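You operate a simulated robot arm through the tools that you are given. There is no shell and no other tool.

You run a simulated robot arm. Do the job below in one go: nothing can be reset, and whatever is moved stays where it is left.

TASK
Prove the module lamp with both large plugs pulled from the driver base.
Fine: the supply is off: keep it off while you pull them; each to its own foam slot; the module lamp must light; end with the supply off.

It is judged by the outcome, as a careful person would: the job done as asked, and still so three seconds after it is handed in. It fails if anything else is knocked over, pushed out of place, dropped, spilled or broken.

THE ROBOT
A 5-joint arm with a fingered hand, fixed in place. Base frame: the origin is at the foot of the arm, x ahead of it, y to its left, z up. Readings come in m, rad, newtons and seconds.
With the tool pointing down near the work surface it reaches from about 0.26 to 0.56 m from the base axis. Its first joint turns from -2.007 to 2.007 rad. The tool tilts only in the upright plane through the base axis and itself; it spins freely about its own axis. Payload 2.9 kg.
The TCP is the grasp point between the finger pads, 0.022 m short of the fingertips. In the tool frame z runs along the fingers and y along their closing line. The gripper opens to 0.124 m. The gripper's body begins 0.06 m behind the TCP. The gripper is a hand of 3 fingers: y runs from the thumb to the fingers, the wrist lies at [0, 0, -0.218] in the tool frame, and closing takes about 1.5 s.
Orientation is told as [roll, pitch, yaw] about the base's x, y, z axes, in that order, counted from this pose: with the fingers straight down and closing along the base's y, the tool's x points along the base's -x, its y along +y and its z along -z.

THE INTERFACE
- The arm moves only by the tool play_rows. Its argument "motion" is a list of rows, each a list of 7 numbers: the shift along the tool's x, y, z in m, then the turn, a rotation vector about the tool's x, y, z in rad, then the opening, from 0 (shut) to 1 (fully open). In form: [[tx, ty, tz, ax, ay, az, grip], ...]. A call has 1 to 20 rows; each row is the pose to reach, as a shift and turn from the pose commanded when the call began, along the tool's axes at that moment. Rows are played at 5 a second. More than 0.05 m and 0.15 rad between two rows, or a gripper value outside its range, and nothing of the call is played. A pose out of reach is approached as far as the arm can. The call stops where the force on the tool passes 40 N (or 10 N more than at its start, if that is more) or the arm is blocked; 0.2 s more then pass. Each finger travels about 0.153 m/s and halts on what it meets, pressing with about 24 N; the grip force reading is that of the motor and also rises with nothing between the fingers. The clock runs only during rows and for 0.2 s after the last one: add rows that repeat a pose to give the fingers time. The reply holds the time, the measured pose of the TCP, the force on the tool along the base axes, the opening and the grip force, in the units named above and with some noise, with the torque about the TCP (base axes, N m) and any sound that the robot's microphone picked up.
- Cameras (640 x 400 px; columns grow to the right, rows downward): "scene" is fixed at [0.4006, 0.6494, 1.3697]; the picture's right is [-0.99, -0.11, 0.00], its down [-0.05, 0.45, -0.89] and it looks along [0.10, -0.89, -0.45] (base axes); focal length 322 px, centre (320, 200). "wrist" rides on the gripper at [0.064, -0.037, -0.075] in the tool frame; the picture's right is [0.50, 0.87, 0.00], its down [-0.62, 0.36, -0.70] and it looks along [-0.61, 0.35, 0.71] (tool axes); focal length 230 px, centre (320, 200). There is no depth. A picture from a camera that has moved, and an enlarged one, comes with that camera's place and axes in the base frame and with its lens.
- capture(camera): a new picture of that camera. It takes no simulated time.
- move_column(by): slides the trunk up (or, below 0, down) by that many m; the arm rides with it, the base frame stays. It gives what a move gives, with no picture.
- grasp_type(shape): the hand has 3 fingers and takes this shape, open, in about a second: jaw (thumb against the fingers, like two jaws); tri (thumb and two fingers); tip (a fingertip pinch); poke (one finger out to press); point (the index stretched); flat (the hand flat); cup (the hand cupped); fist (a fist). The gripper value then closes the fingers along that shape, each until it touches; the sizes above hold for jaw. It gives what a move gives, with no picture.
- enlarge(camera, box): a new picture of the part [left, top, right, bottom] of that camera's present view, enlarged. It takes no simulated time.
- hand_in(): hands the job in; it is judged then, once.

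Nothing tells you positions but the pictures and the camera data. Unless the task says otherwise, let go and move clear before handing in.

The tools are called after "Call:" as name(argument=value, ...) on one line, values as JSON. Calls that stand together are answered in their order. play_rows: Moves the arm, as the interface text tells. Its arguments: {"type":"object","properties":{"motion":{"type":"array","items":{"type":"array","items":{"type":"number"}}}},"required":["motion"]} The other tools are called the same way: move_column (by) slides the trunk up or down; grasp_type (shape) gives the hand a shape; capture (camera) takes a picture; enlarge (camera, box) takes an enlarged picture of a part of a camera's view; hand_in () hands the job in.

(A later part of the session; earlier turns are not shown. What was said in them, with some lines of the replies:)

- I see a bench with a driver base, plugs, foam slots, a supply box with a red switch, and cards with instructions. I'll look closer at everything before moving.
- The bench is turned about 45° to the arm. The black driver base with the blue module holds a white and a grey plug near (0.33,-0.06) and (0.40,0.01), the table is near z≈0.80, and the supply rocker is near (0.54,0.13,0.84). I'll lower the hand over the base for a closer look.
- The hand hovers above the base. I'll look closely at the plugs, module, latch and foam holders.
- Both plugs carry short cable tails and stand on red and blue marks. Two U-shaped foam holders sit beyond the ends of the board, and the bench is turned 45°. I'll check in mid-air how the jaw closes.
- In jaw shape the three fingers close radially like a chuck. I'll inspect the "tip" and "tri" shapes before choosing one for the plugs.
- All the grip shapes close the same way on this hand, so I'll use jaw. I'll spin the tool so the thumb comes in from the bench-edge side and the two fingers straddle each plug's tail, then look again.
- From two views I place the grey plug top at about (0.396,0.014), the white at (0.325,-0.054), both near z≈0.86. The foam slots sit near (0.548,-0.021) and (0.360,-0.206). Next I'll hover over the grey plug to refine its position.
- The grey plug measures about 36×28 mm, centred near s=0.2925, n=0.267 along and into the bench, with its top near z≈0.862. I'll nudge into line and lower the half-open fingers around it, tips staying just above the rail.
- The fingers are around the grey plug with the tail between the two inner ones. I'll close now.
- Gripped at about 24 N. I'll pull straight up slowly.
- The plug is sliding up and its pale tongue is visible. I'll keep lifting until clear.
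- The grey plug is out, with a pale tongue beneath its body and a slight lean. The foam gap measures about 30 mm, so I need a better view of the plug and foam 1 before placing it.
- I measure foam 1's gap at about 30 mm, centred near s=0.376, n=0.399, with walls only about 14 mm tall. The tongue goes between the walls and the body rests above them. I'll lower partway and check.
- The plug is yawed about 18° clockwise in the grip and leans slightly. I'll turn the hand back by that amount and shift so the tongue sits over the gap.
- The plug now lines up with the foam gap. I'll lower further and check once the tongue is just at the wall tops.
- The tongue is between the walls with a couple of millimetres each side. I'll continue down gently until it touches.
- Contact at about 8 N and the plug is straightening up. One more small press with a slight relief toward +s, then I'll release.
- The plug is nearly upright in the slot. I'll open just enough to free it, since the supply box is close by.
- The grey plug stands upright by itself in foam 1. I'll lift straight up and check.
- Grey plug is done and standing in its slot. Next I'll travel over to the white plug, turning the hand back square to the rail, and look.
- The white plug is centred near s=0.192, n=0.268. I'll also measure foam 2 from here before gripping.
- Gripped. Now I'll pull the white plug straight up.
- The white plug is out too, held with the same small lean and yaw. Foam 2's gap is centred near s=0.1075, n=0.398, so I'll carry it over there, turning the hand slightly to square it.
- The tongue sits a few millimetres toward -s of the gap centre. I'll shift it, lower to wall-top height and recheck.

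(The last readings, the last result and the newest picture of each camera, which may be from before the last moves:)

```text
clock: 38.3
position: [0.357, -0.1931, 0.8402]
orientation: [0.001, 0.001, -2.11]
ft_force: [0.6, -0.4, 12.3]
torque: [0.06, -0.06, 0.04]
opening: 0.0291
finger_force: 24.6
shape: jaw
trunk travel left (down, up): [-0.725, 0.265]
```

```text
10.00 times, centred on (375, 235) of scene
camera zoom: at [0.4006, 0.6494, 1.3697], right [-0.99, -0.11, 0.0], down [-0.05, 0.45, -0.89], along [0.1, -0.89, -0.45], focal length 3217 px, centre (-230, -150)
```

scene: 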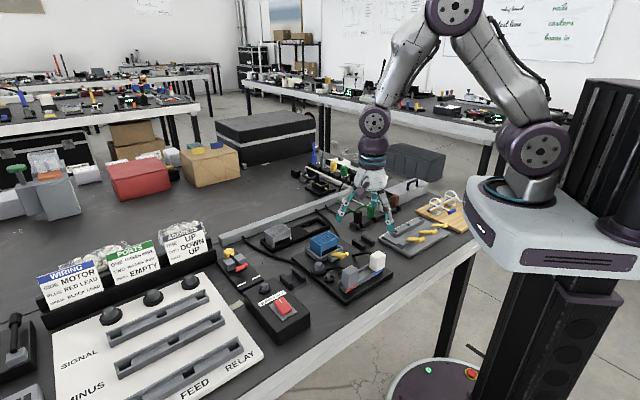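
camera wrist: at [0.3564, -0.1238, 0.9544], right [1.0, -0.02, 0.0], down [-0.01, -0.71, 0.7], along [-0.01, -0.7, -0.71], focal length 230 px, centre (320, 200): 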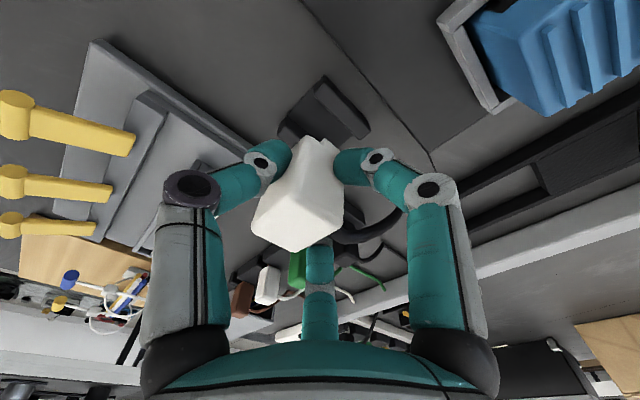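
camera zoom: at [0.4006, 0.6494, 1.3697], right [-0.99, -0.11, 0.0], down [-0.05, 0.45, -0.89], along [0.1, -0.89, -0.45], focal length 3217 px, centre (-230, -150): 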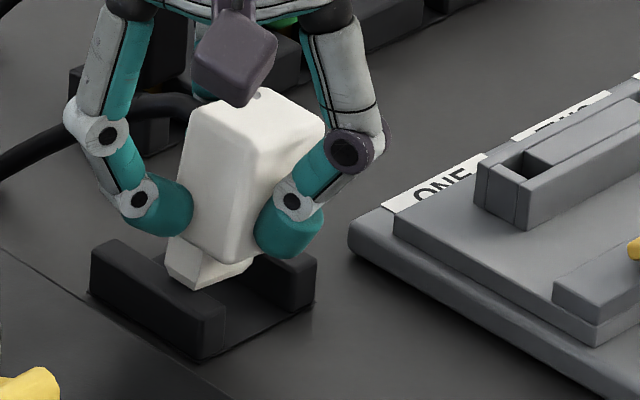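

The tongue has touched the top of the +s wall. I'll lift a little, move back about 2.5 mm toward -s, and look again.

Call:
play_rows(motion=[[0, 0, -0.006, 0, 0, 0, 0], [-0.0024, -0.0008, -0.006, 0, 0, 0, 0], [-0.0024, -0.0008, -0.003, 0, 0, 0, 0], [-0.0024, -0.0008, -0.003, 0, 0, 0, 0]])

Call:
enlarge(camera="scene", box=[360, 225, 390, 252])

Call:
enlarge(camera="wrist", box=[280, 80, 380, 180])

```text
clock: 39.3
position: [0.3571, -0.1927, 0.8438]
orientation: [0.0, 0.0, -2.111]
ft_force: [0.3, 0.1, 0.2]
torque: [-0.03, -0.01, 0.01]
opening: 0.0288
finger_force: 23.4
shape: jaw
trunk travel left (down, up): [-0.725, 0.265]
```

```text
14.81 times, centred on (375, 238) of scene
camera zoom: at [0.4006, 0.6494, 1.3697], right [-0.99, -0.11, 0.0], down [-0.05, 0.45, -0.89], along [0.1, -0.89, -0.45], focal length 4766 px, centre (-495, -370)
```

zoom: 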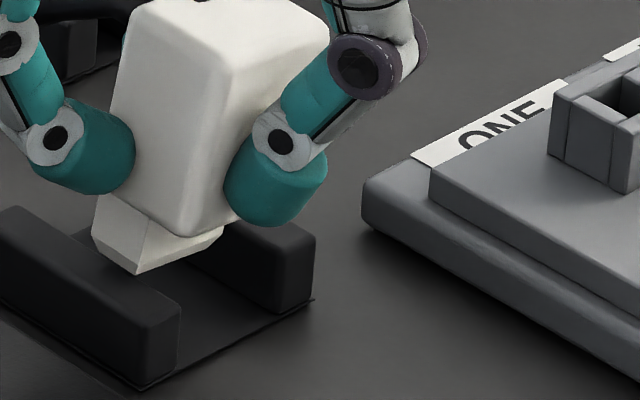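

```text
4.00 times, centred on (330, 130) of wrist
camera zoom: at [0.3583, -0.1194, 0.9184], right [1.0, -0.02, 0.0], down [-0.01, -0.71, 0.7], along [-0.01, -0.7, -0.71], focal length 920 px, centre (280, 480)
```

zoom: 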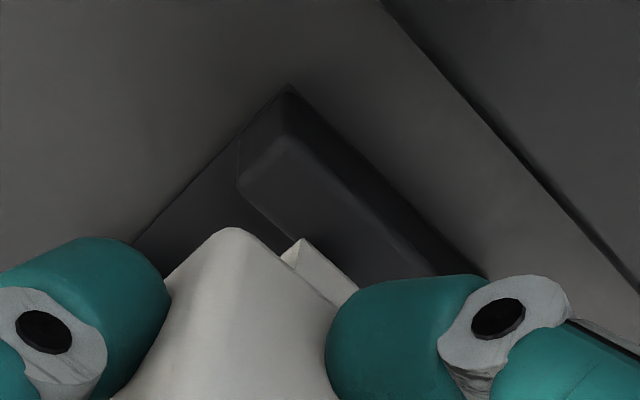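

Call:
play_rows(motion=[[-0.0015, -0.0003, 0, 0, 0, -0.035, 0], [-0.0029, -0.0007, 0, 0, 0, -0.07, 0], [-0.0029, -0.0007, 0, 0, 0, -0.07, 0], [-0.0029, -0.0007, 0, 0, 0, -0.07, 0]])

Call:
enlarge(camera="scene", box=[360, 225, 390, 252])

Call:
enlarge(camera="wrist", box=[280, 80, 380, 180])

```text
clock: 40.3
position: [0.3535, -0.1941, 0.8429]
orientation: [0.001, -0.001, -2.039]
ft_force: [-0.5, 0.1, -1.1]
torque: [0.0, -0.01, 0.02]
opening: 0.029
finger_force: 23.9
shape: jaw
trunk travel left (down, up): [-0.725, 0.265]
```

```text
14.81 times, centred on (375, 238) of scene
camera zoom: at [0.4006, 0.6494, 1.3697], right [-0.99, -0.11, 0.0], down [-0.05, 0.45, -0.89], along [0.1, -0.89, -0.45], focal length 4766 px, centre (-495, -370)
```

zoom: 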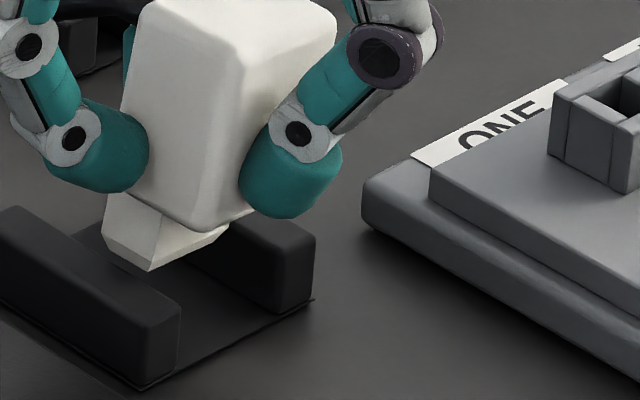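

```text
4.00 times, centred on (330, 130) of wrist
camera zoom: at [0.351, -0.1215, 0.9182], right [1.0, 0.05, 0.0], down [0.04, -0.71, 0.7], along [0.04, -0.7, -0.71], focal length 920 px, centre (280, 480)
```

zoom: 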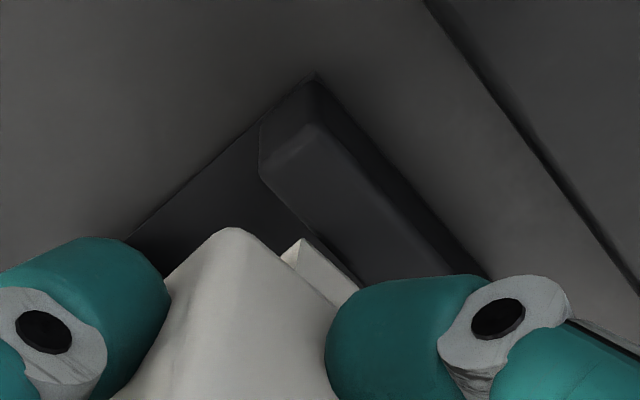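

The tongue now clears both walls. I'll lower again in small steps watching the force.

Call:
play_rows(motion=[[-0.0005, -0.0002, 0.003, 0, 0, 0, 0], [-0.0005, -0.0002, 0.006, 0, 0, 0, 0], [-0.0005, -0.0002, 0.008, 0, 0, 0, 0]])

Call:
enlarge(camera="scene", box=[360, 225, 390, 252])

```text
clock: 41.1
position: [0.3532, -0.1943, 0.8347]
orientation: [0.001, 0.0, -2.04]
ft_force: [-0.5, -0.2, -0.1]
torque: [0.02, 0.0, 0.03]
opening: 0.0286
finger_force: 23.8
shape: jaw
trunk travel left (down, up): [-0.725, 0.265]
```

```text
14.81 times, centred on (375, 238) of scene
camera zoom: at [0.4006, 0.6494, 1.3697], right [-0.99, -0.11, 0.0], down [-0.05, 0.45, -0.89], along [0.1, -0.89, -0.45], focal length 4766 px, centre (-495, -370)
```

zoom: 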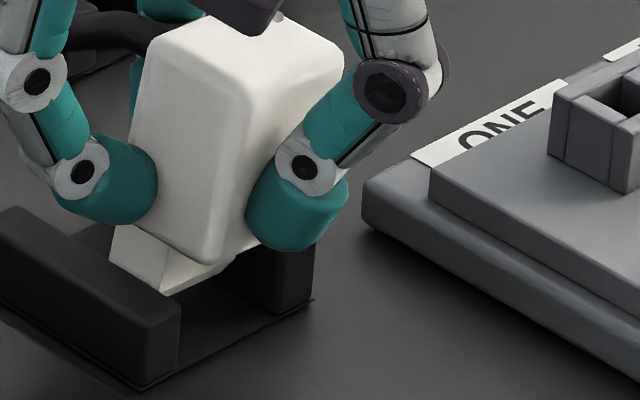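

Call:
play_rows(motion=[[0, 0, 0.002, 0, 0, 0, 0], [0, 0, 0.004, 0, 0, 0, 0], [0, 0, 0.0055, 0, 0, 0, 0]])

Call:
enlarge(camera="scene", box=[360, 220, 390, 252])

```text
clock: 41.9
position: [0.355, -0.1964, 0.828]
orientation: [-0.001, -0.001, -2.04]
ft_force: [-1.2, 0.5, 0.8]
torque: [0.02, 0.05, 0.02]
opening: 0.0283
finger_force: 23.8
shape: jaw
trunk travel left (down, up): [-0.725, 0.265]
```

```text
12.50 times, centred on (375, 236) of scene
camera zoom: at [0.4006, 0.6494, 1.3697], right [-0.99, -0.11, 0.0], down [-0.05, 0.45, -0.89], along [0.1, -0.89, -0.45], focal length 4021 px, centre (-368, -250)
```

zoom: 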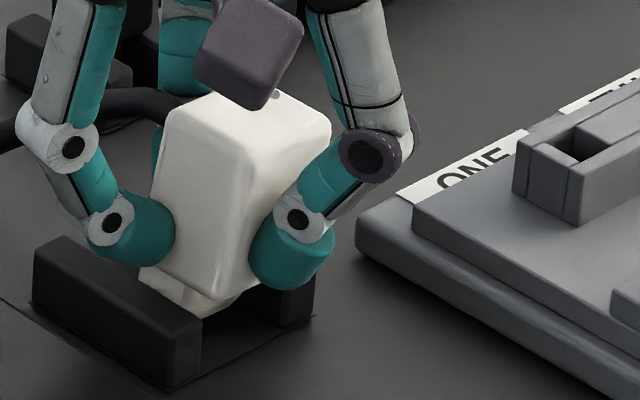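

Call:
play_rows(motion=[[0, 0, 0.001, 0, 0, 0, 0], [0, 0, 0.002, 0, 0, 0, 0]])

Call:
enlarge(camera="scene", box=[360, 220, 390, 252])

```text
clock: 42.5
position: [0.3531, -0.1971, 0.8265]
orientation: [0.0, -0.002, -2.039]
ft_force: [2.5, 0.3, 7.8]
torque: [-0.04, 0.15, 0.01]
opening: 0.0293
finger_force: 24.2
shape: jaw
trunk travel left (down, up): [-0.725, 0.265]
```

```text
12.50 times, centred on (375, 236) of scene
camera zoom: at [0.4006, 0.6494, 1.3697], right [-0.99, -0.11, 0.0], down [-0.05, 0.45, -0.89], along [0.1, -0.89, -0.45], focal length 4021 px, centre (-368, -250)
```

zoom: 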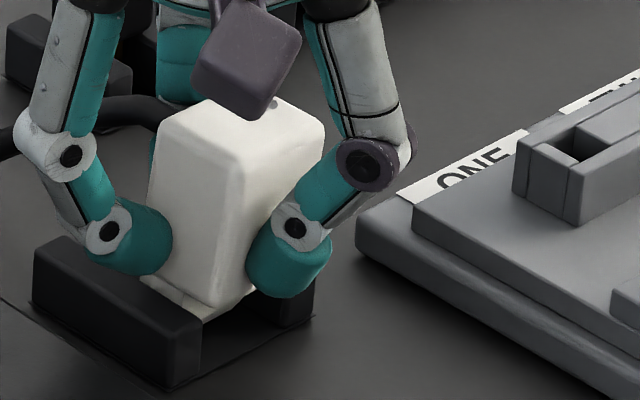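

Floor contact at about 8 N. One more millimetre to straighten it, then release.

Call:
play_rows(motion=[[0, 0, 0.001, 0, 0, 0, 0], [0, 0, 0.0015, 0, 0, 0, 0]])

Call:
play_rows(motion=[[0, 0, 0, 0, 0, 0, 0.28], [0, 0, 0, 0, 0, 0, 0.34], [0, 0, 0, 0, 0, 0, 0.4], [0, 0, 0, 0, 0, 0, 0.44], [0, 0, 0, 0, 0, 0, 0.46]])

Call:
enlarge(camera="scene", box=[350, 210, 400, 255])

Call:
capture(camera="wrist")

```text
clock: 43.1
position: [0.3553, -0.1966, 0.8247]
orientation: [0.002, 0.0, -2.038]
ft_force: [5.3, 0.9, 11.6]
torque: [-0.09, 0.16, 0.07]
opening: 0.0289
finger_force: 23.7
shape: jaw
trunk travel left (down, up): [-0.725, 0.265]
```

```text
clock: 44.3
position: [0.3543, -0.1962, 0.8254]
orientation: [0.0, -0.001, -2.041]
ft_force: [0.8, -0.2, -0.5]
torque: [0.0, 0.02, 0.0]
opening: 0.0567
finger_force: 0.1
shape: jaw
trunk travel left (down, up): [-0.725, 0.265]
```

```text
8.89 times, centred on (375, 232) of scene
camera zoom: at [0.4006, 0.6494, 1.3697], right [-0.99, -0.11, 0.0], down [-0.05, 0.45, -0.89], along [0.1, -0.89, -0.45], focal length 2859 px, centre (-169, -89)
```

zoom: 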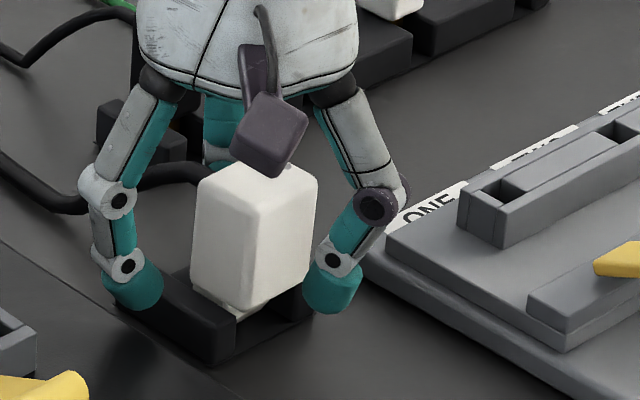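

```text
taken
camera wrist: at [0.3505, -0.1234, 0.9007], right [1.0, 0.05, 0.0], down [0.04, -0.71, 0.7], along [0.04, -0.7, -0.71], focal length 230 px, centre (320, 200)
```

wrist: 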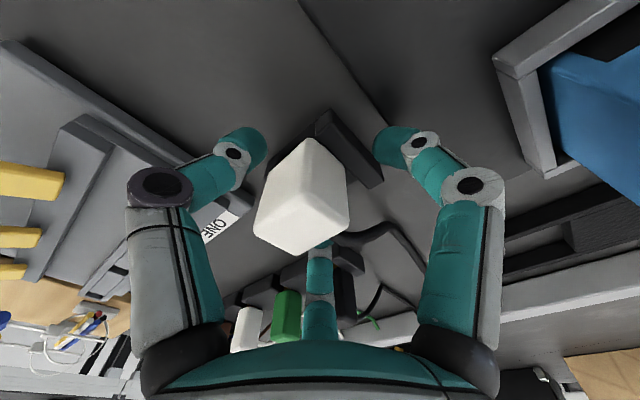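

The white plug stands upright in foam 2. I'll lift straight up and check both plugs.

Call:
play_rows(motion=[[0, 0, -0.01, 0, 0, 0, 0.46], [0, 0, -0.03, 0, 0, 0, 0.46], [0, 0, -0.06, 0, 0, 0, 0.46], [0, 0, -0.1, 0, 0, 0, 0.5], [0, 0, -0.145, 0, 0, 0, 0.5]])

Call:
enlarge(camera="scene", box=[350, 210, 400, 255])

Call:
capture(camera="scene")

Call:
capture(camera="wrist")

```text
clock: 45.5
position: [0.3536, -0.1939, 0.9704]
orientation: [0.0, 0.0, -2.039]
ft_force: [-0.9, 0.6, 0.2]
torque: [0.05, -0.03, 0.01]
opening: 0.0615
finger_force: 0.1
shape: jaw
trunk travel left (down, up): [-0.725, 0.265]
```

```text
8.89 times, centred on (375, 232) of scene
camera zoom: at [0.4006, 0.6494, 1.3697], right [-0.99, -0.11, 0.0], down [-0.05, 0.45, -0.89], along [0.1, -0.89, -0.45], focal length 2859 px, centre (-169, -89)
```

zoom: 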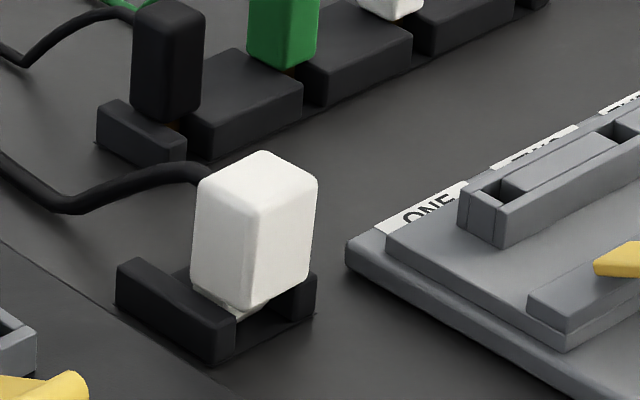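

```text
taken
```

scene: 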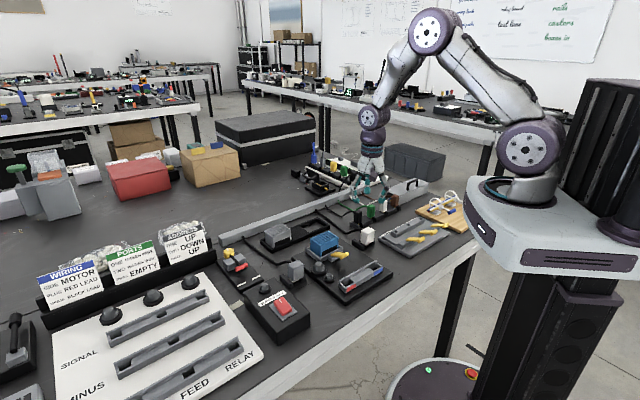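

```text
taken
camera wrist: at [0.3493, -0.121, 1.0456], right [1.0, 0.05, 0.0], down [0.04, -0.71, 0.7], along [0.04, -0.7, -0.71], focal length 230 px, centre (320, 200)
```

wrist: 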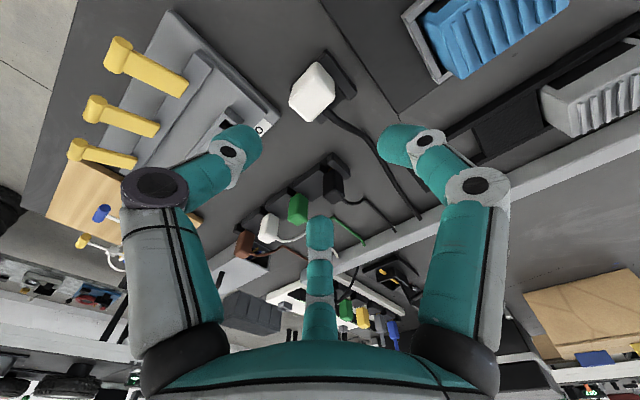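

Both plugs stand in their own foam slots. Next I'll move over toward the supply box at a safe height and turn the hand so the wrist camera sees the rocker.

Call:
play_rows(motion=[[0.0, 0.0, -0.03, 0, 0, -0.1, 0.5], [0.02, -0.0015, -0.03, 0, 0, -0.24, 0.5], [0.045, -0.003, -0.03, 0, 0, -0.38, 0.5], [0.07, -0.005, -0.03, 0, 0, -0.52, 0.5], [0.095, -0.007, -0.03, 0, 0, -0.66, 0.5], [0.12, -0.0085, -0.03, 0, 0, -0.8, 0.5], [0.145, -0.01, -0.03, 0, 0, -0.94, 0.5], [0.17, -0.012, -0.03, 0, 0, -1.08, 0.5], [0.195, -0.014, -0.03, 0, 0, -1.22, 0.5], [0.22, -0.0155, -0.03, 0, 0, -1.36, 0.5], [0.24, -0.017, -0.03, 0, 0, -1.5, 0.5], [0.26, -0.0185, -0.03, 0, 0, -1.64, 0.5], [0.28, -0.02, -0.03, 0, 0, -1.78, 0.5], [0.2982, -0.0212, -0.03, 0, 0, -1.92, 0.5], [0.2982, -0.0212, -0.03, 0, 0, -2.04, 0.5], [0.2982, -0.0212, -0.03, 0, 0, -2.04, 0.5]])

Call:
capture(camera="wrist")

Call:
enlarge(camera="scene", box=[240, 270, 320, 350])

```text
clock: 48.9
position: [0.4687, 0.0808, 1.0016]
orientation: [0.001, 0.0, 0.0]
ft_force: [-0.3, -0.3, 0.5]
torque: [-0.04, 0.0, -0.01]
opening: 0.0616
finger_force: 0.0
shape: jaw
trunk travel left (down, up): [-0.725, 0.265]
```

```text
taken
camera wrist: at [0.4065, 0.0425, 1.0762], right [-0.5, 0.87, 0.0], down [0.62, 0.36, 0.7], along [0.61, 0.35, -0.71], focal length 230 px, centre (320, 200)
```

wrist: 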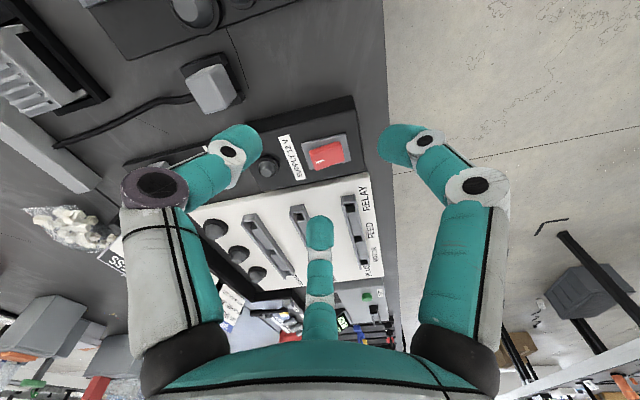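

```text
5.00 times, centred on (280, 310) of scene
camera zoom: at [0.4006, 0.6494, 1.3697], right [-0.99, -0.11, 0.0], down [-0.05, 0.45, -0.89], along [0.1, -0.89, -0.45], focal length 1608 px, centre (520, -350)
```

zoom: 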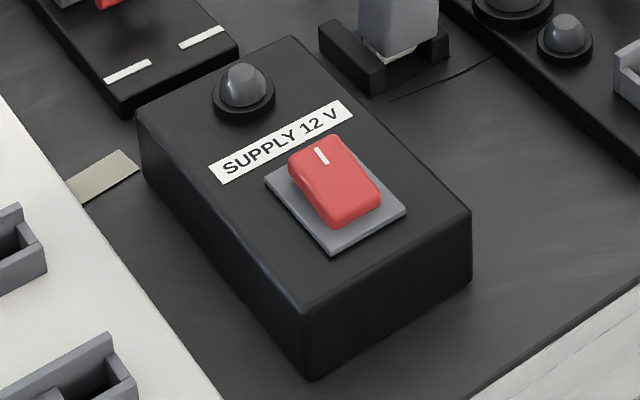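

Call:
enlarge(camera="wrist", box=[240, 110, 370, 200])

Call:
enlarge(camera="scene", box=[268, 292, 304, 324])

Call:
enlarge(camera="wrist", box=[295, 130, 355, 180])

```text
4.44 times, centred on (305, 155) of wrist
camera zoom: at [0.4065, 0.0425, 1.0762], right [-0.5, 0.87, 0.0], down [0.62, 0.36, 0.7], along [0.61, 0.35, -0.71], focal length 1022 px, centre (387, 400)
```

zoom: 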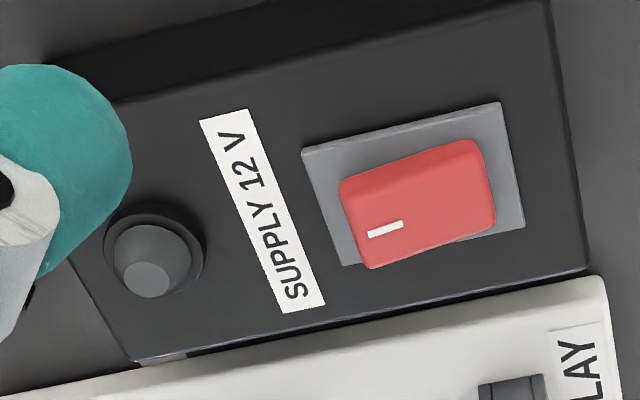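

```text
12.50 times, centred on (286, 308) of scene
camera zoom: at [0.4006, 0.6494, 1.3697], right [-0.99, -0.11, 0.0], down [-0.05, 0.45, -0.89], along [0.1, -0.89, -0.45], focal length 4021 px, centre (745, -1150)
```

zoom: 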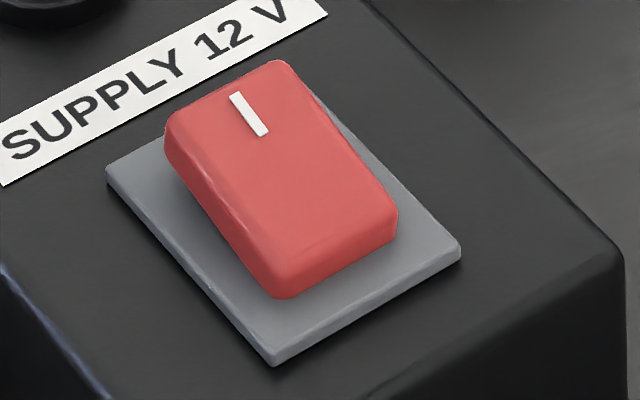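

```text
8.00 times, centred on (325, 155) of wrist
camera zoom: at [0.4065, 0.0425, 1.0762], right [-0.5, 0.87, 0.0], down [0.62, 0.36, 0.7], along [0.61, 0.35, -0.71], focal length 1841 px, centre (280, 560)
```

zoom: 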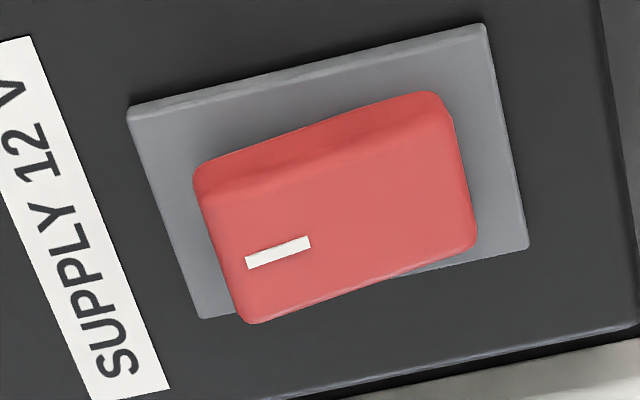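

The rocker's "I" end, on the label side, is raised, so it is off now. Pressing near (0.549,0.122) turns it on and near (0.532,0.139) turns it off. I'll switch to the poke shape and see where the fingertip ends up.

Call:
grasp_type(shape="poke")

Call:
capture(camera="wrist")

Call:
capture(camera="scene")

Call:
enlarge(camera="scene", box=[260, 130, 360, 260])

```text
clock: 49.8
position: [0.4702, 0.0795, 1.0022]
orientation: [0.0, 0.0, 0.001]
ft_force: [-0.3, -0.2, -0.6]
torque: [0.0, 0.04, 0.01]
opening: 0.0002
finger_force: 0.0
shape: poke
trunk travel left (down, up): [-0.725, 0.265]
```

```text
taken
camera wrist: at [0.4064, 0.0424, 1.0763], right [-0.5, 0.87, 0.0], down [0.62, 0.36, 0.7], along [0.61, 0.35, -0.71], focal length 230 px, centre (320, 200)
```

wrist: 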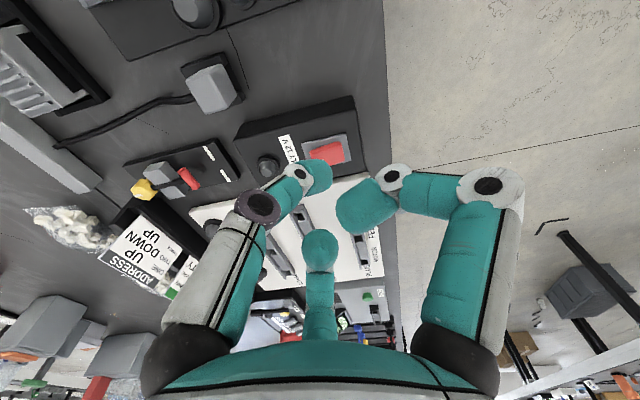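

```text
taken
```

scene: 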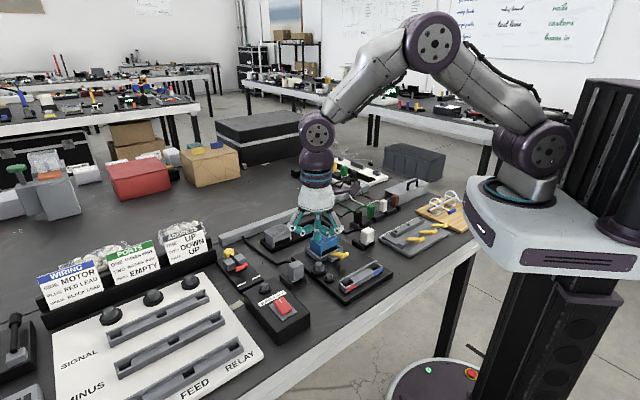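

```text
3.08 times, centred on (310, 195) of scene
camera zoom: at [0.4006, 0.6494, 1.3697], right [-0.99, -0.11, 0.0], down [-0.05, 0.45, -0.89], along [0.1, -0.89, -0.45], focal length 990 px, centre (351, 215)
```

zoom: 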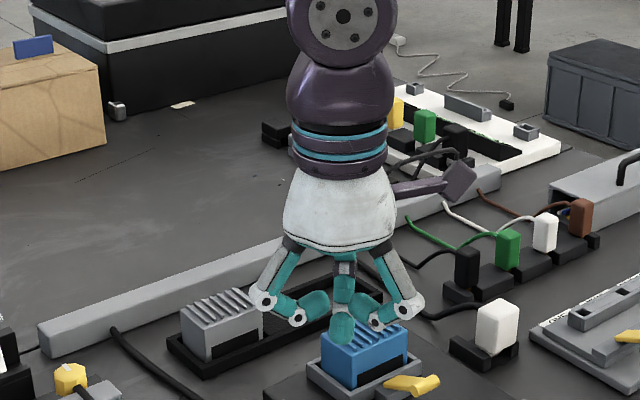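

In poke shape the thumb extends along the tool axis, its tip about 22 mm below the TCP. I'll move to hover above the "I" end and check reach.

Call:
play_rows(motion=[[-0.02, 0.0105, 0.01, 0, 0, 0, 1], [-0.04, 0.021, 0.03, 0, 0, 0, 1], [-0.06, 0.0315, 0.055, 0, 0, 0, 1], [-0.079, 0.0416, 0.08, 0, 0, 0, 1], [-0.079, 0.0416, 0.09, 0, 0, 0, 1], [-0.079, 0.0416, 0.09, 0, 0, 0, 1]])

Call:
capture(camera="wrist")

Call:
enlarge(camera="scene", box=[230, 220, 340, 340])

```text
clock: 51.2
position: [0.5465, 0.1219, 0.9111]
orientation: [0.001, 0.0, -0.001]
ft_force: [-0.3, 0.8, -1.3]
torque: [-0.03, -0.01, 0.01]
opening: 0.0
finger_force: 0.1
shape: poke
trunk travel left (down, up): [-0.725, 0.265]
```

```text
taken
camera wrist: at [0.4843, 0.0837, 0.9853], right [-0.5, 0.87, 0.0], down [0.62, 0.36, 0.7], along [0.61, 0.35, -0.71], focal length 230 px, centre (320, 200)
```

wrist: 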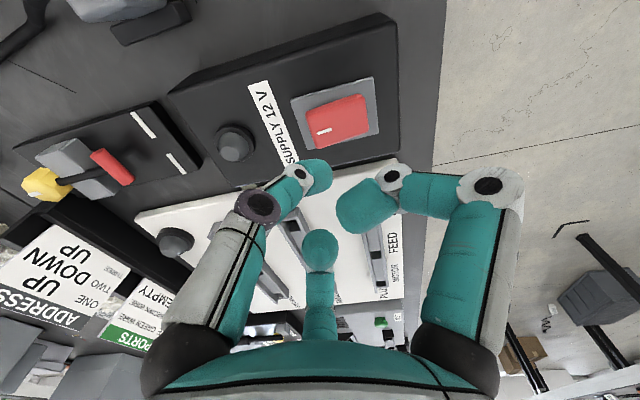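

```text
3.33 times, centred on (285, 280) of scene
camera zoom: at [0.4006, 0.6494, 1.3697], right [-0.99, -0.11, 0.0], down [-0.05, 0.45, -0.89], along [0.1, -0.89, -0.45], focal length 1072 px, centre (437, -67)
```

zoom: 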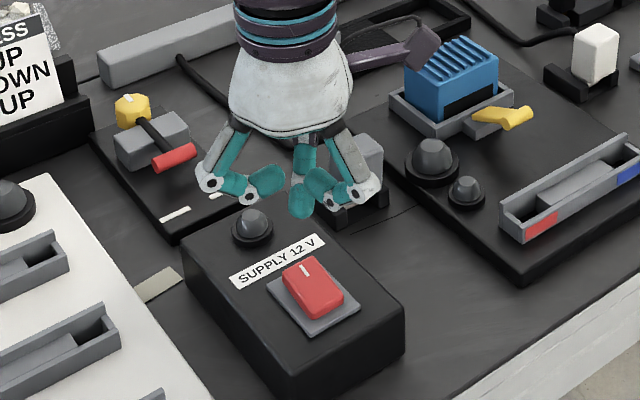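

Call:
enlarge(camera="wrist", box=[280, 60, 400, 170])

```text
3.64 times, centred on (340, 115) of wrist
camera zoom: at [0.4843, 0.0837, 0.9853], right [-0.5, 0.87, 0.0], down [0.62, 0.36, 0.7], along [0.61, 0.35, -0.71], focal length 837 px, centre (247, 509)
```

zoom: 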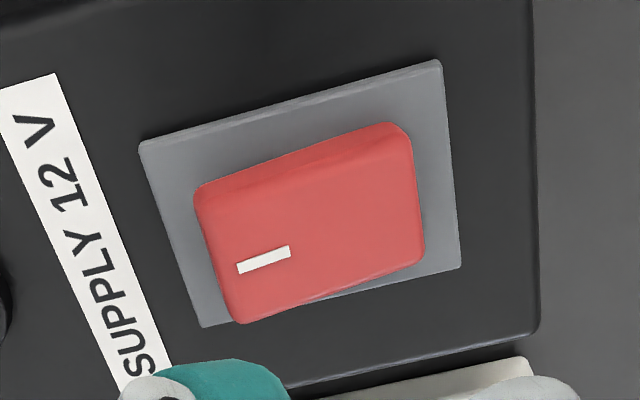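

The fingertip is over the "I" end, about 10 mm from the rocker's pivot. I'll lower to just above it and check the side view.

Call:
play_rows(motion=[[0, 0, 0.015, 0, 0, 0, 1], [0, 0, 0.03, 0, 0, 0, 1], [0, 0, 0.037, 0, 0, 0, 1], [0, 0, 0.037, 0, 0, 0, 1]])

Call:
enlarge(camera="scene", box=[250, 255, 320, 330])

Call:
enlarge(camera="wrist", box=[270, 80, 400, 220])

```text
clock: 52.2
position: [0.5492, 0.1211, 0.874]
orientation: [0.0, 0.001, 0.0]
ft_force: [0.1, 0.4, -0.2]
torque: [-0.01, 0.01, 0.02]
opening: 0.0
finger_force: 0.0
shape: poke
trunk travel left (down, up): [-0.725, 0.265]
```

```text
5.33 times, centred on (285, 292) of scene
camera zoom: at [0.4006, 0.6494, 1.3697], right [-0.99, -0.11, 0.0], down [-0.05, 0.45, -0.89], along [0.1, -0.89, -0.45], focal length 1716 px, centre (507, -293)
```

zoom: 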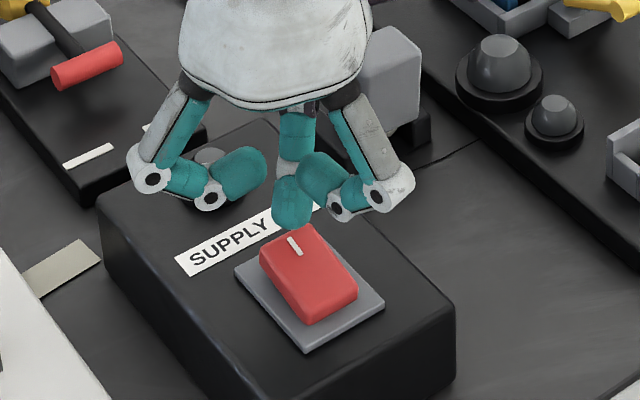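

```text
2.86 times, centred on (335, 150) of wrist
camera zoom: at [0.4857, 0.0833, 0.9488], right [-0.5, 0.87, 0.0], down [0.62, 0.36, 0.7], along [0.61, 0.35, -0.71], focal length 657 px, centre (277, 343)
```

zoom: 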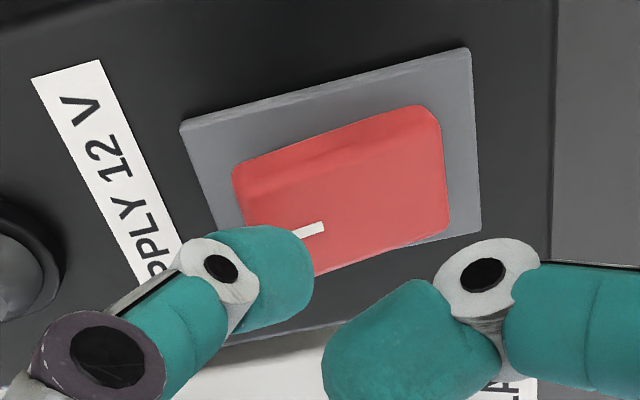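

The tip is right above the "I" mark. I'll press down in small steps.

Call:
play_rows(motion=[[0, 0, 0.004, 0, 0, 0, 1], [0, 0, 0.007, 0, 0, 0, 1], [0, 0, 0.009, 0, 0, 0, 1], [0, 0, 0.011, 0, 0, 0, 1]])

Call:
enlarge(camera="scene", box=[250, 255, 360, 330])

```text
clock: 53.2
position: [0.5488, 0.1208, 0.8638]
orientation: [0.0, 0.0, 0.001]
ft_force: [0.6, -0.8, -0.3]
torque: [-0.02, 0.0, 0.02]
opening: 0.0001
finger_force: 0.1
shape: poke
trunk travel left (down, up): [-0.725, 0.265]
```

```text
5.33 times, centred on (305, 292) of scene
camera zoom: at [0.4006, 0.6494, 1.3697], right [-0.99, -0.11, 0.0], down [-0.05, 0.45, -0.89], along [0.1, -0.89, -0.45], focal length 1716 px, centre (400, -293)
```

zoom: 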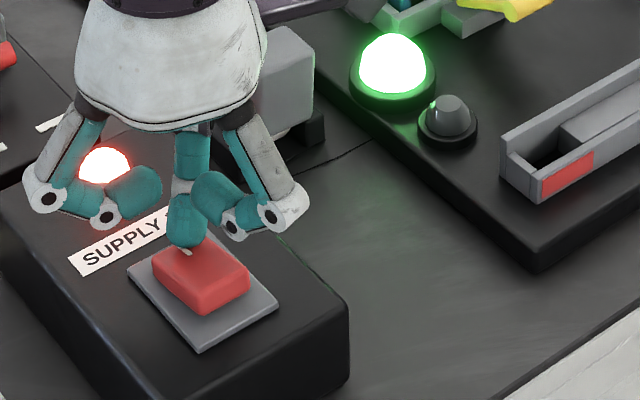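

The rocker has flipped on, and both the supply lamp and the large driver-base lamp beside the module are lit. I'll retreat upward and confirm the module lamp stays lit by itself.

Call:
play_rows(motion=[[0, 0, -0.01, 0, 0, 0, 1], [0, 0, -0.025, 0, 0, 0, 1], [0, 0, -0.03, 0, 0, 0, 1], [0, 0, -0.03, 0, 0, 0, 1], [0, 0, -0.03, 0, 0, 0, 1]])

Call:
capture(camera="scene")

Call:
enlarge(camera="scene", box=[240, 220, 390, 340])

Call:
enlarge(camera="wrist", box=[270, 60, 400, 200])

```text
clock: 54.4
position: [0.5504, 0.1207, 0.8921]
orientation: [-0.001, -0.001, 0.0]
ft_force: [0.5, 0.2, 0.3]
torque: [-0.02, 0.03, 0.0]
opening: 0.0002
finger_force: 0.0
shape: poke
trunk travel left (down, up): [-0.725, 0.265]
```

```text
taken
```

scene: 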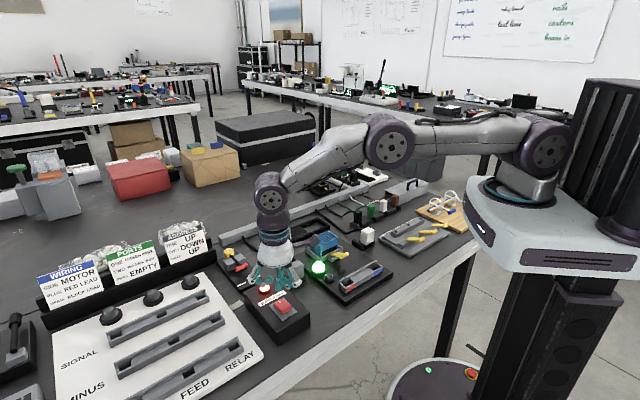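

```text
3.33 times, centred on (315, 280) of scene
camera zoom: at [0.4006, 0.6494, 1.3697], right [-0.99, -0.11, 0.0], down [-0.05, 0.45, -0.89], along [0.1, -0.89, -0.45], focal length 1072 px, centre (337, -67)
```

zoom: 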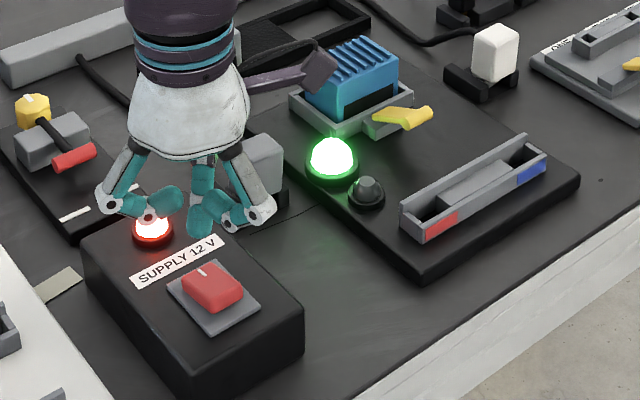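

```text
2.86 times, centred on (335, 130) of wrist
camera zoom: at [0.4868, 0.0825, 0.967], right [-0.5, 0.87, 0.0], down [0.62, 0.36, 0.7], along [0.61, 0.35, -0.71], focal length 657 px, centre (277, 400)
```

zoom: 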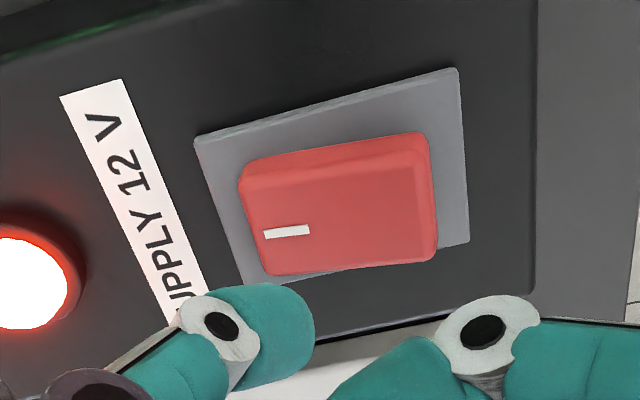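

The module lamp glows green steadily with both plugs out and in their slots. Now I'll shift to the other end of the rocker and switch the supply off.

Call:
play_rows(motion=[[0.005, 0.0056, 0, 0, 0, 0, 1], [0.01, 0.0113, 0, 0, 0, 0, 1], [0.0152, 0.0169, 0, 0, 0, 0, 1], [0.0152, 0.0169, 0.01, 0, 0, 0, 1], [0.0152, 0.0169, 0.018, 0, 0, 0, 1], [0.0152, 0.0169, 0.018, 0, 0, 0, 1]])

Call:
enlarge(camera="scene", box=[250, 255, 360, 330])

Call:
enlarge(camera="wrist", box=[270, 60, 400, 200])

```text
clock: 55.8
position: [0.5334, 0.1395, 0.873]
orientation: [0.0, 0.0, -0.001]
ft_force: [-1.1, 0.4, -0.3]
torque: [0.0, 0.03, 0.0]
opening: 0.0
finger_force: 0.1
shape: poke
trunk travel left (down, up): [-0.725, 0.265]
```

```text
5.33 times, centred on (305, 292) of scene
camera zoom: at [0.4006, 0.6494, 1.3697], right [-0.99, -0.11, 0.0], down [-0.05, 0.45, -0.89], along [0.1, -0.89, -0.45], focal length 1716 px, centre (400, -293)
```

zoom: 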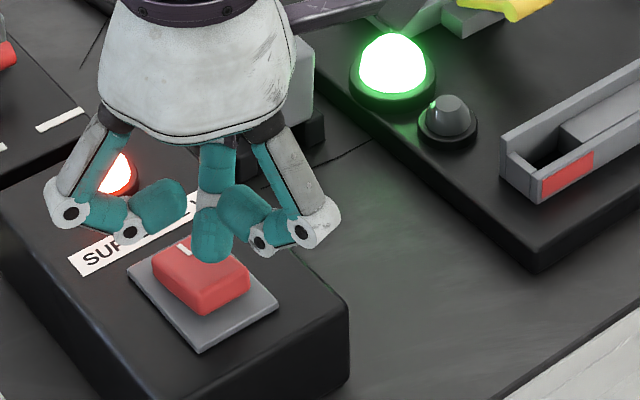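

```text
2.86 times, centred on (335, 130) of wrist
camera zoom: at [0.4706, 0.1009, 0.9491], right [-0.5, 0.87, 0.0], down [0.62, 0.36, 0.7], along [0.61, 0.35, -0.71], focal length 657 px, centre (277, 400)
```

zoom: 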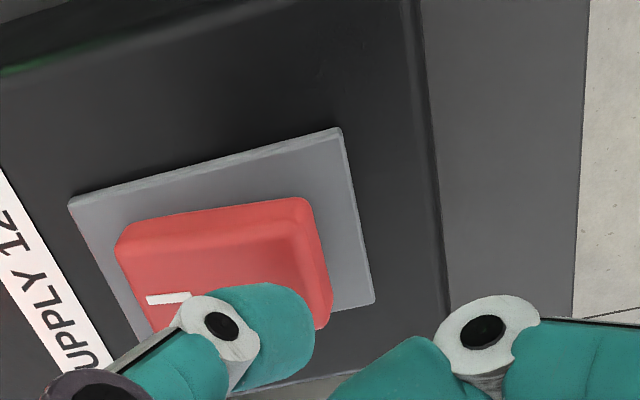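

Call:
play_rows(motion=[[0, 0, 0.004, 0, 0, 0, 1], [0, 0, 0.007, 0, 0, 0, 1], [0, 0, 0.009, 0, 0, 0, 1], [0, 0, 0.011, 0, 0, 0, 1]])

Call:
enlarge(camera="scene", box=[250, 255, 360, 330])

```text
clock: 56.8
position: [0.5336, 0.1371, 0.8638]
orientation: [0.0, -0.001, 0.0]
ft_force: [-0.9, 0.4, 0.9]
torque: [0.0, -0.01, -0.01]
opening: 0.0
finger_force: 0.0
shape: poke
trunk travel left (down, up): [-0.725, 0.265]
```

```text
5.33 times, centred on (305, 292) of scene
camera zoom: at [0.4006, 0.6494, 1.3697], right [-0.99, -0.11, 0.0], down [-0.05, 0.45, -0.89], along [0.1, -0.89, -0.45], focal length 1716 px, centre (400, -293)
```

zoom: 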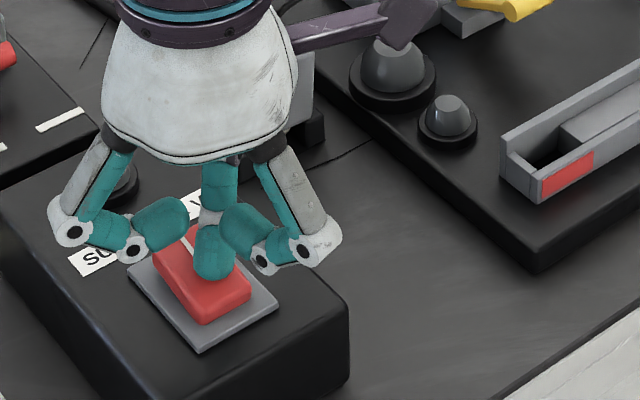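

The supply is off again and both lamps are dark. I'll retreat straight up and check everything.

Call:
play_rows(motion=[[0, 0, -0.01, 0, 0, 0, 1], [0, 0, -0.03, 0, 0, 0, 1], [0, 0, -0.07, 0, 0, 0, 1], [0.02, 0, -0.11, 0, 0, 0, 1], [0.05, -0.02, -0.145, 0, 0, 0, 1], [0.09, -0.03, -0.17, 0, 0, 0, 1], [0.12, -0.05, -0.2, 0, 0, 0, 1], [0.12, -0.05, -0.24, 0, 0, 0, 1], [0.12, -0.05, -0.24, 0, 0, 0, 1]])

Call:
capture(camera="scene")

Call:
enlarge(camera="scene", box=[220, 215, 420, 340])

Call:
capture(camera="wrist")

```text
refused: row 5 steps farther than a row can; nothing moved
```

```text
taken
```

scene: 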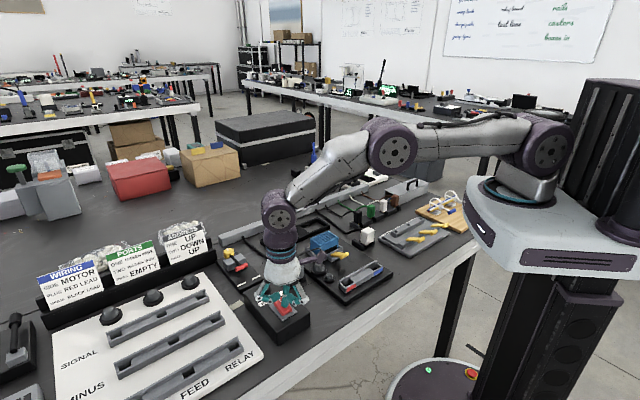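

```text
3.20 times, centred on (320, 278) of scene
camera zoom: at [0.4006, 0.6494, 1.3697], right [-0.99, -0.11, 0.0], down [-0.05, 0.45, -0.89], along [0.1, -0.89, -0.45], focal length 1029 px, centre (320, -48)
```

zoom: 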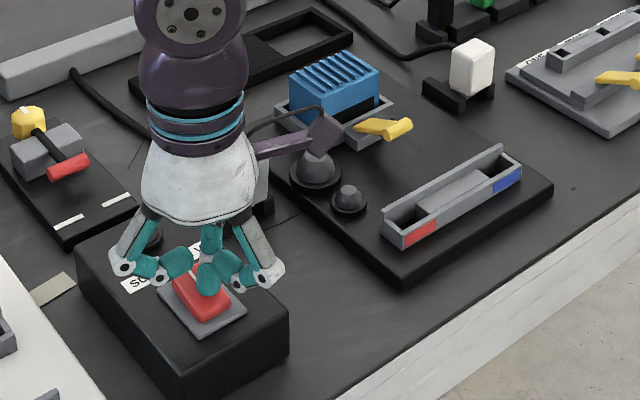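

```text
taken
camera wrist: at [0.4703, 0.1003, 0.9392], right [-0.5, 0.87, 0.0], down [0.62, 0.36, 0.7], along [0.61, 0.35, -0.71], focal length 230 px, centre (320, 200)
```

wrist: 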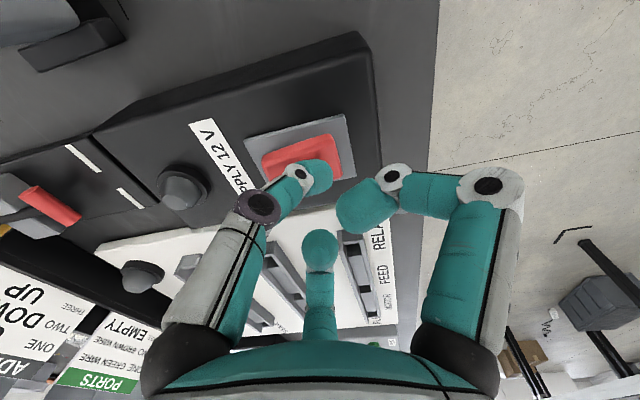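

That retreat was refused because one step was too long. Nothing moved, so I'll repeat it with shorter steps.

Call:
play_rows(motion=[[0, 0, -0.01, 0, 0, 0, 1], [0, 0, -0.03, 0, 0, 0, 1], [0, 0, -0.065, 0, 0, 0, 1], [0.01, 0, -0.095, 0, 0, 0, 1], [0.03, -0.01, -0.12, 0, 0, 0, 1], [0.06, -0.02, -0.14, 0, 0, 0, 1], [0.09, -0.03, -0.16, 0, 0, 0, 1], [0.12, -0.04, -0.19, 0, 0, 0, 1], [0.12, -0.04, -0.22, 0, 0, 0, 1], [0.12, -0.04, -0.22, 0, 0, 0, 1]])

Call:
capture(camera="scene")

Call:
enlarge(camera="scene", box=[220, 215, 420, 340])

Call:
enlarge(camera="scene", box=[265, 240, 325, 295])

Call:
enlarge(camera="scene", box=[350, 210, 400, 255])

```text
clock: 59.0
position: [0.4141, 0.0973, 1.0829]
orientation: [0.002, 0.002, 0.001]
ft_force: [0.4, 0.4, 0.4]
torque: [-0.01, 0.01, 0.01]
opening: 0.0001
finger_force: 0.0
shape: poke
trunk travel left (down, up): [-0.725, 0.265]
```

```text
taken
```

scene: 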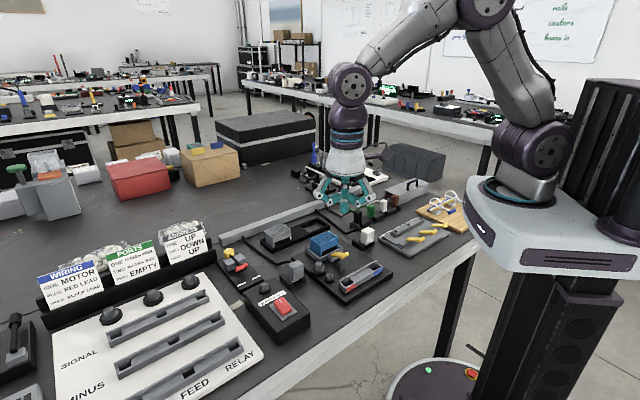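

```text
3.20 times, centred on (320, 278) of scene
camera zoom: at [0.4006, 0.6494, 1.3697], right [-0.99, -0.11, 0.0], down [-0.05, 0.45, -0.89], along [0.1, -0.89, -0.45], focal length 1029 px, centre (320, -48)
```

zoom: 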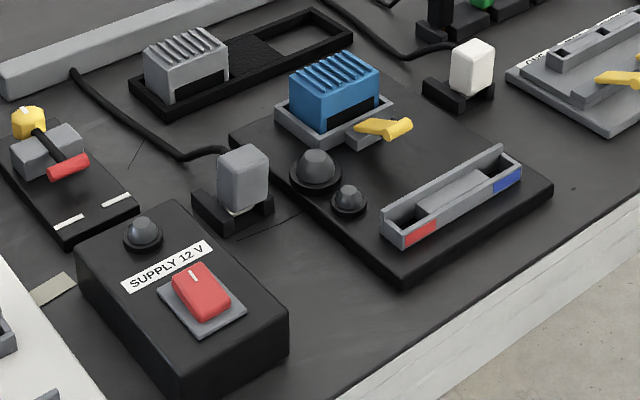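

```text
7.27 times, centred on (295, 268) of scene
camera zoom: at [0.4006, 0.6494, 1.3697], right [-0.99, -0.11, 0.0], down [-0.05, 0.45, -0.89], along [0.1, -0.89, -0.45], focal length 2339 px, centre (502, -291)
```

zoom: 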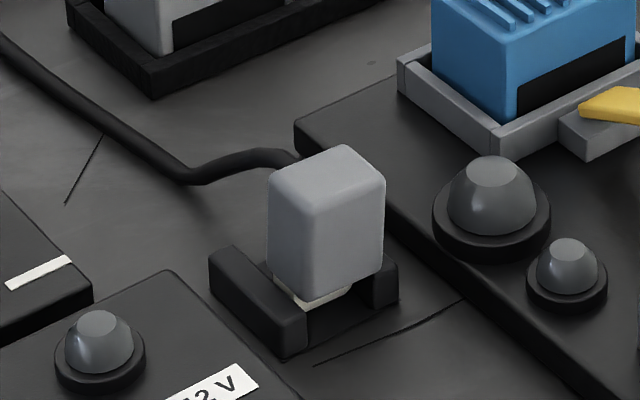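

```text
8.89 times, centred on (375, 232) of scene
camera zoom: at [0.4006, 0.6494, 1.3697], right [-0.99, -0.11, 0.0], down [-0.05, 0.45, -0.89], along [0.1, -0.89, -0.45], focal length 2859 px, centre (-169, -89)
```

zoom: 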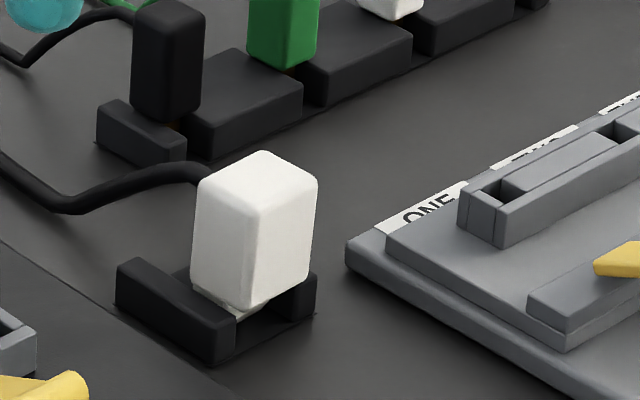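

Both plugs stand in their own foam slots, the module lamp was seen lit with both out, the supply is off and the lamps are dark. Nothing else has moved and the hand is well clear, so I'm handing in.

Call:
hand_in()

```text
The job is handed in.
```

The job is done and handed in. The module lamp lit green with both large plugs pulled, and the supply is off again.

- **Plugs:** I pulled the grey and white plugs with the supply off. Each one stands upright in its own foam slot, at the end of the base nearest its socket. Both leaned slightly in the grip while being moved. The white plug's foot also touched the top of a slot wall once before I re-aimed it.
- **Lamp:** With the supply on, the large lamp beside the module glowed green and stayed lit until I switched off. I took that to be the module lamp; the smaller lamp next to it stayed dark.
- **End state:** Both lamps are dark and the hand is clear above the bench. I saw nothing else knocked over or moved.
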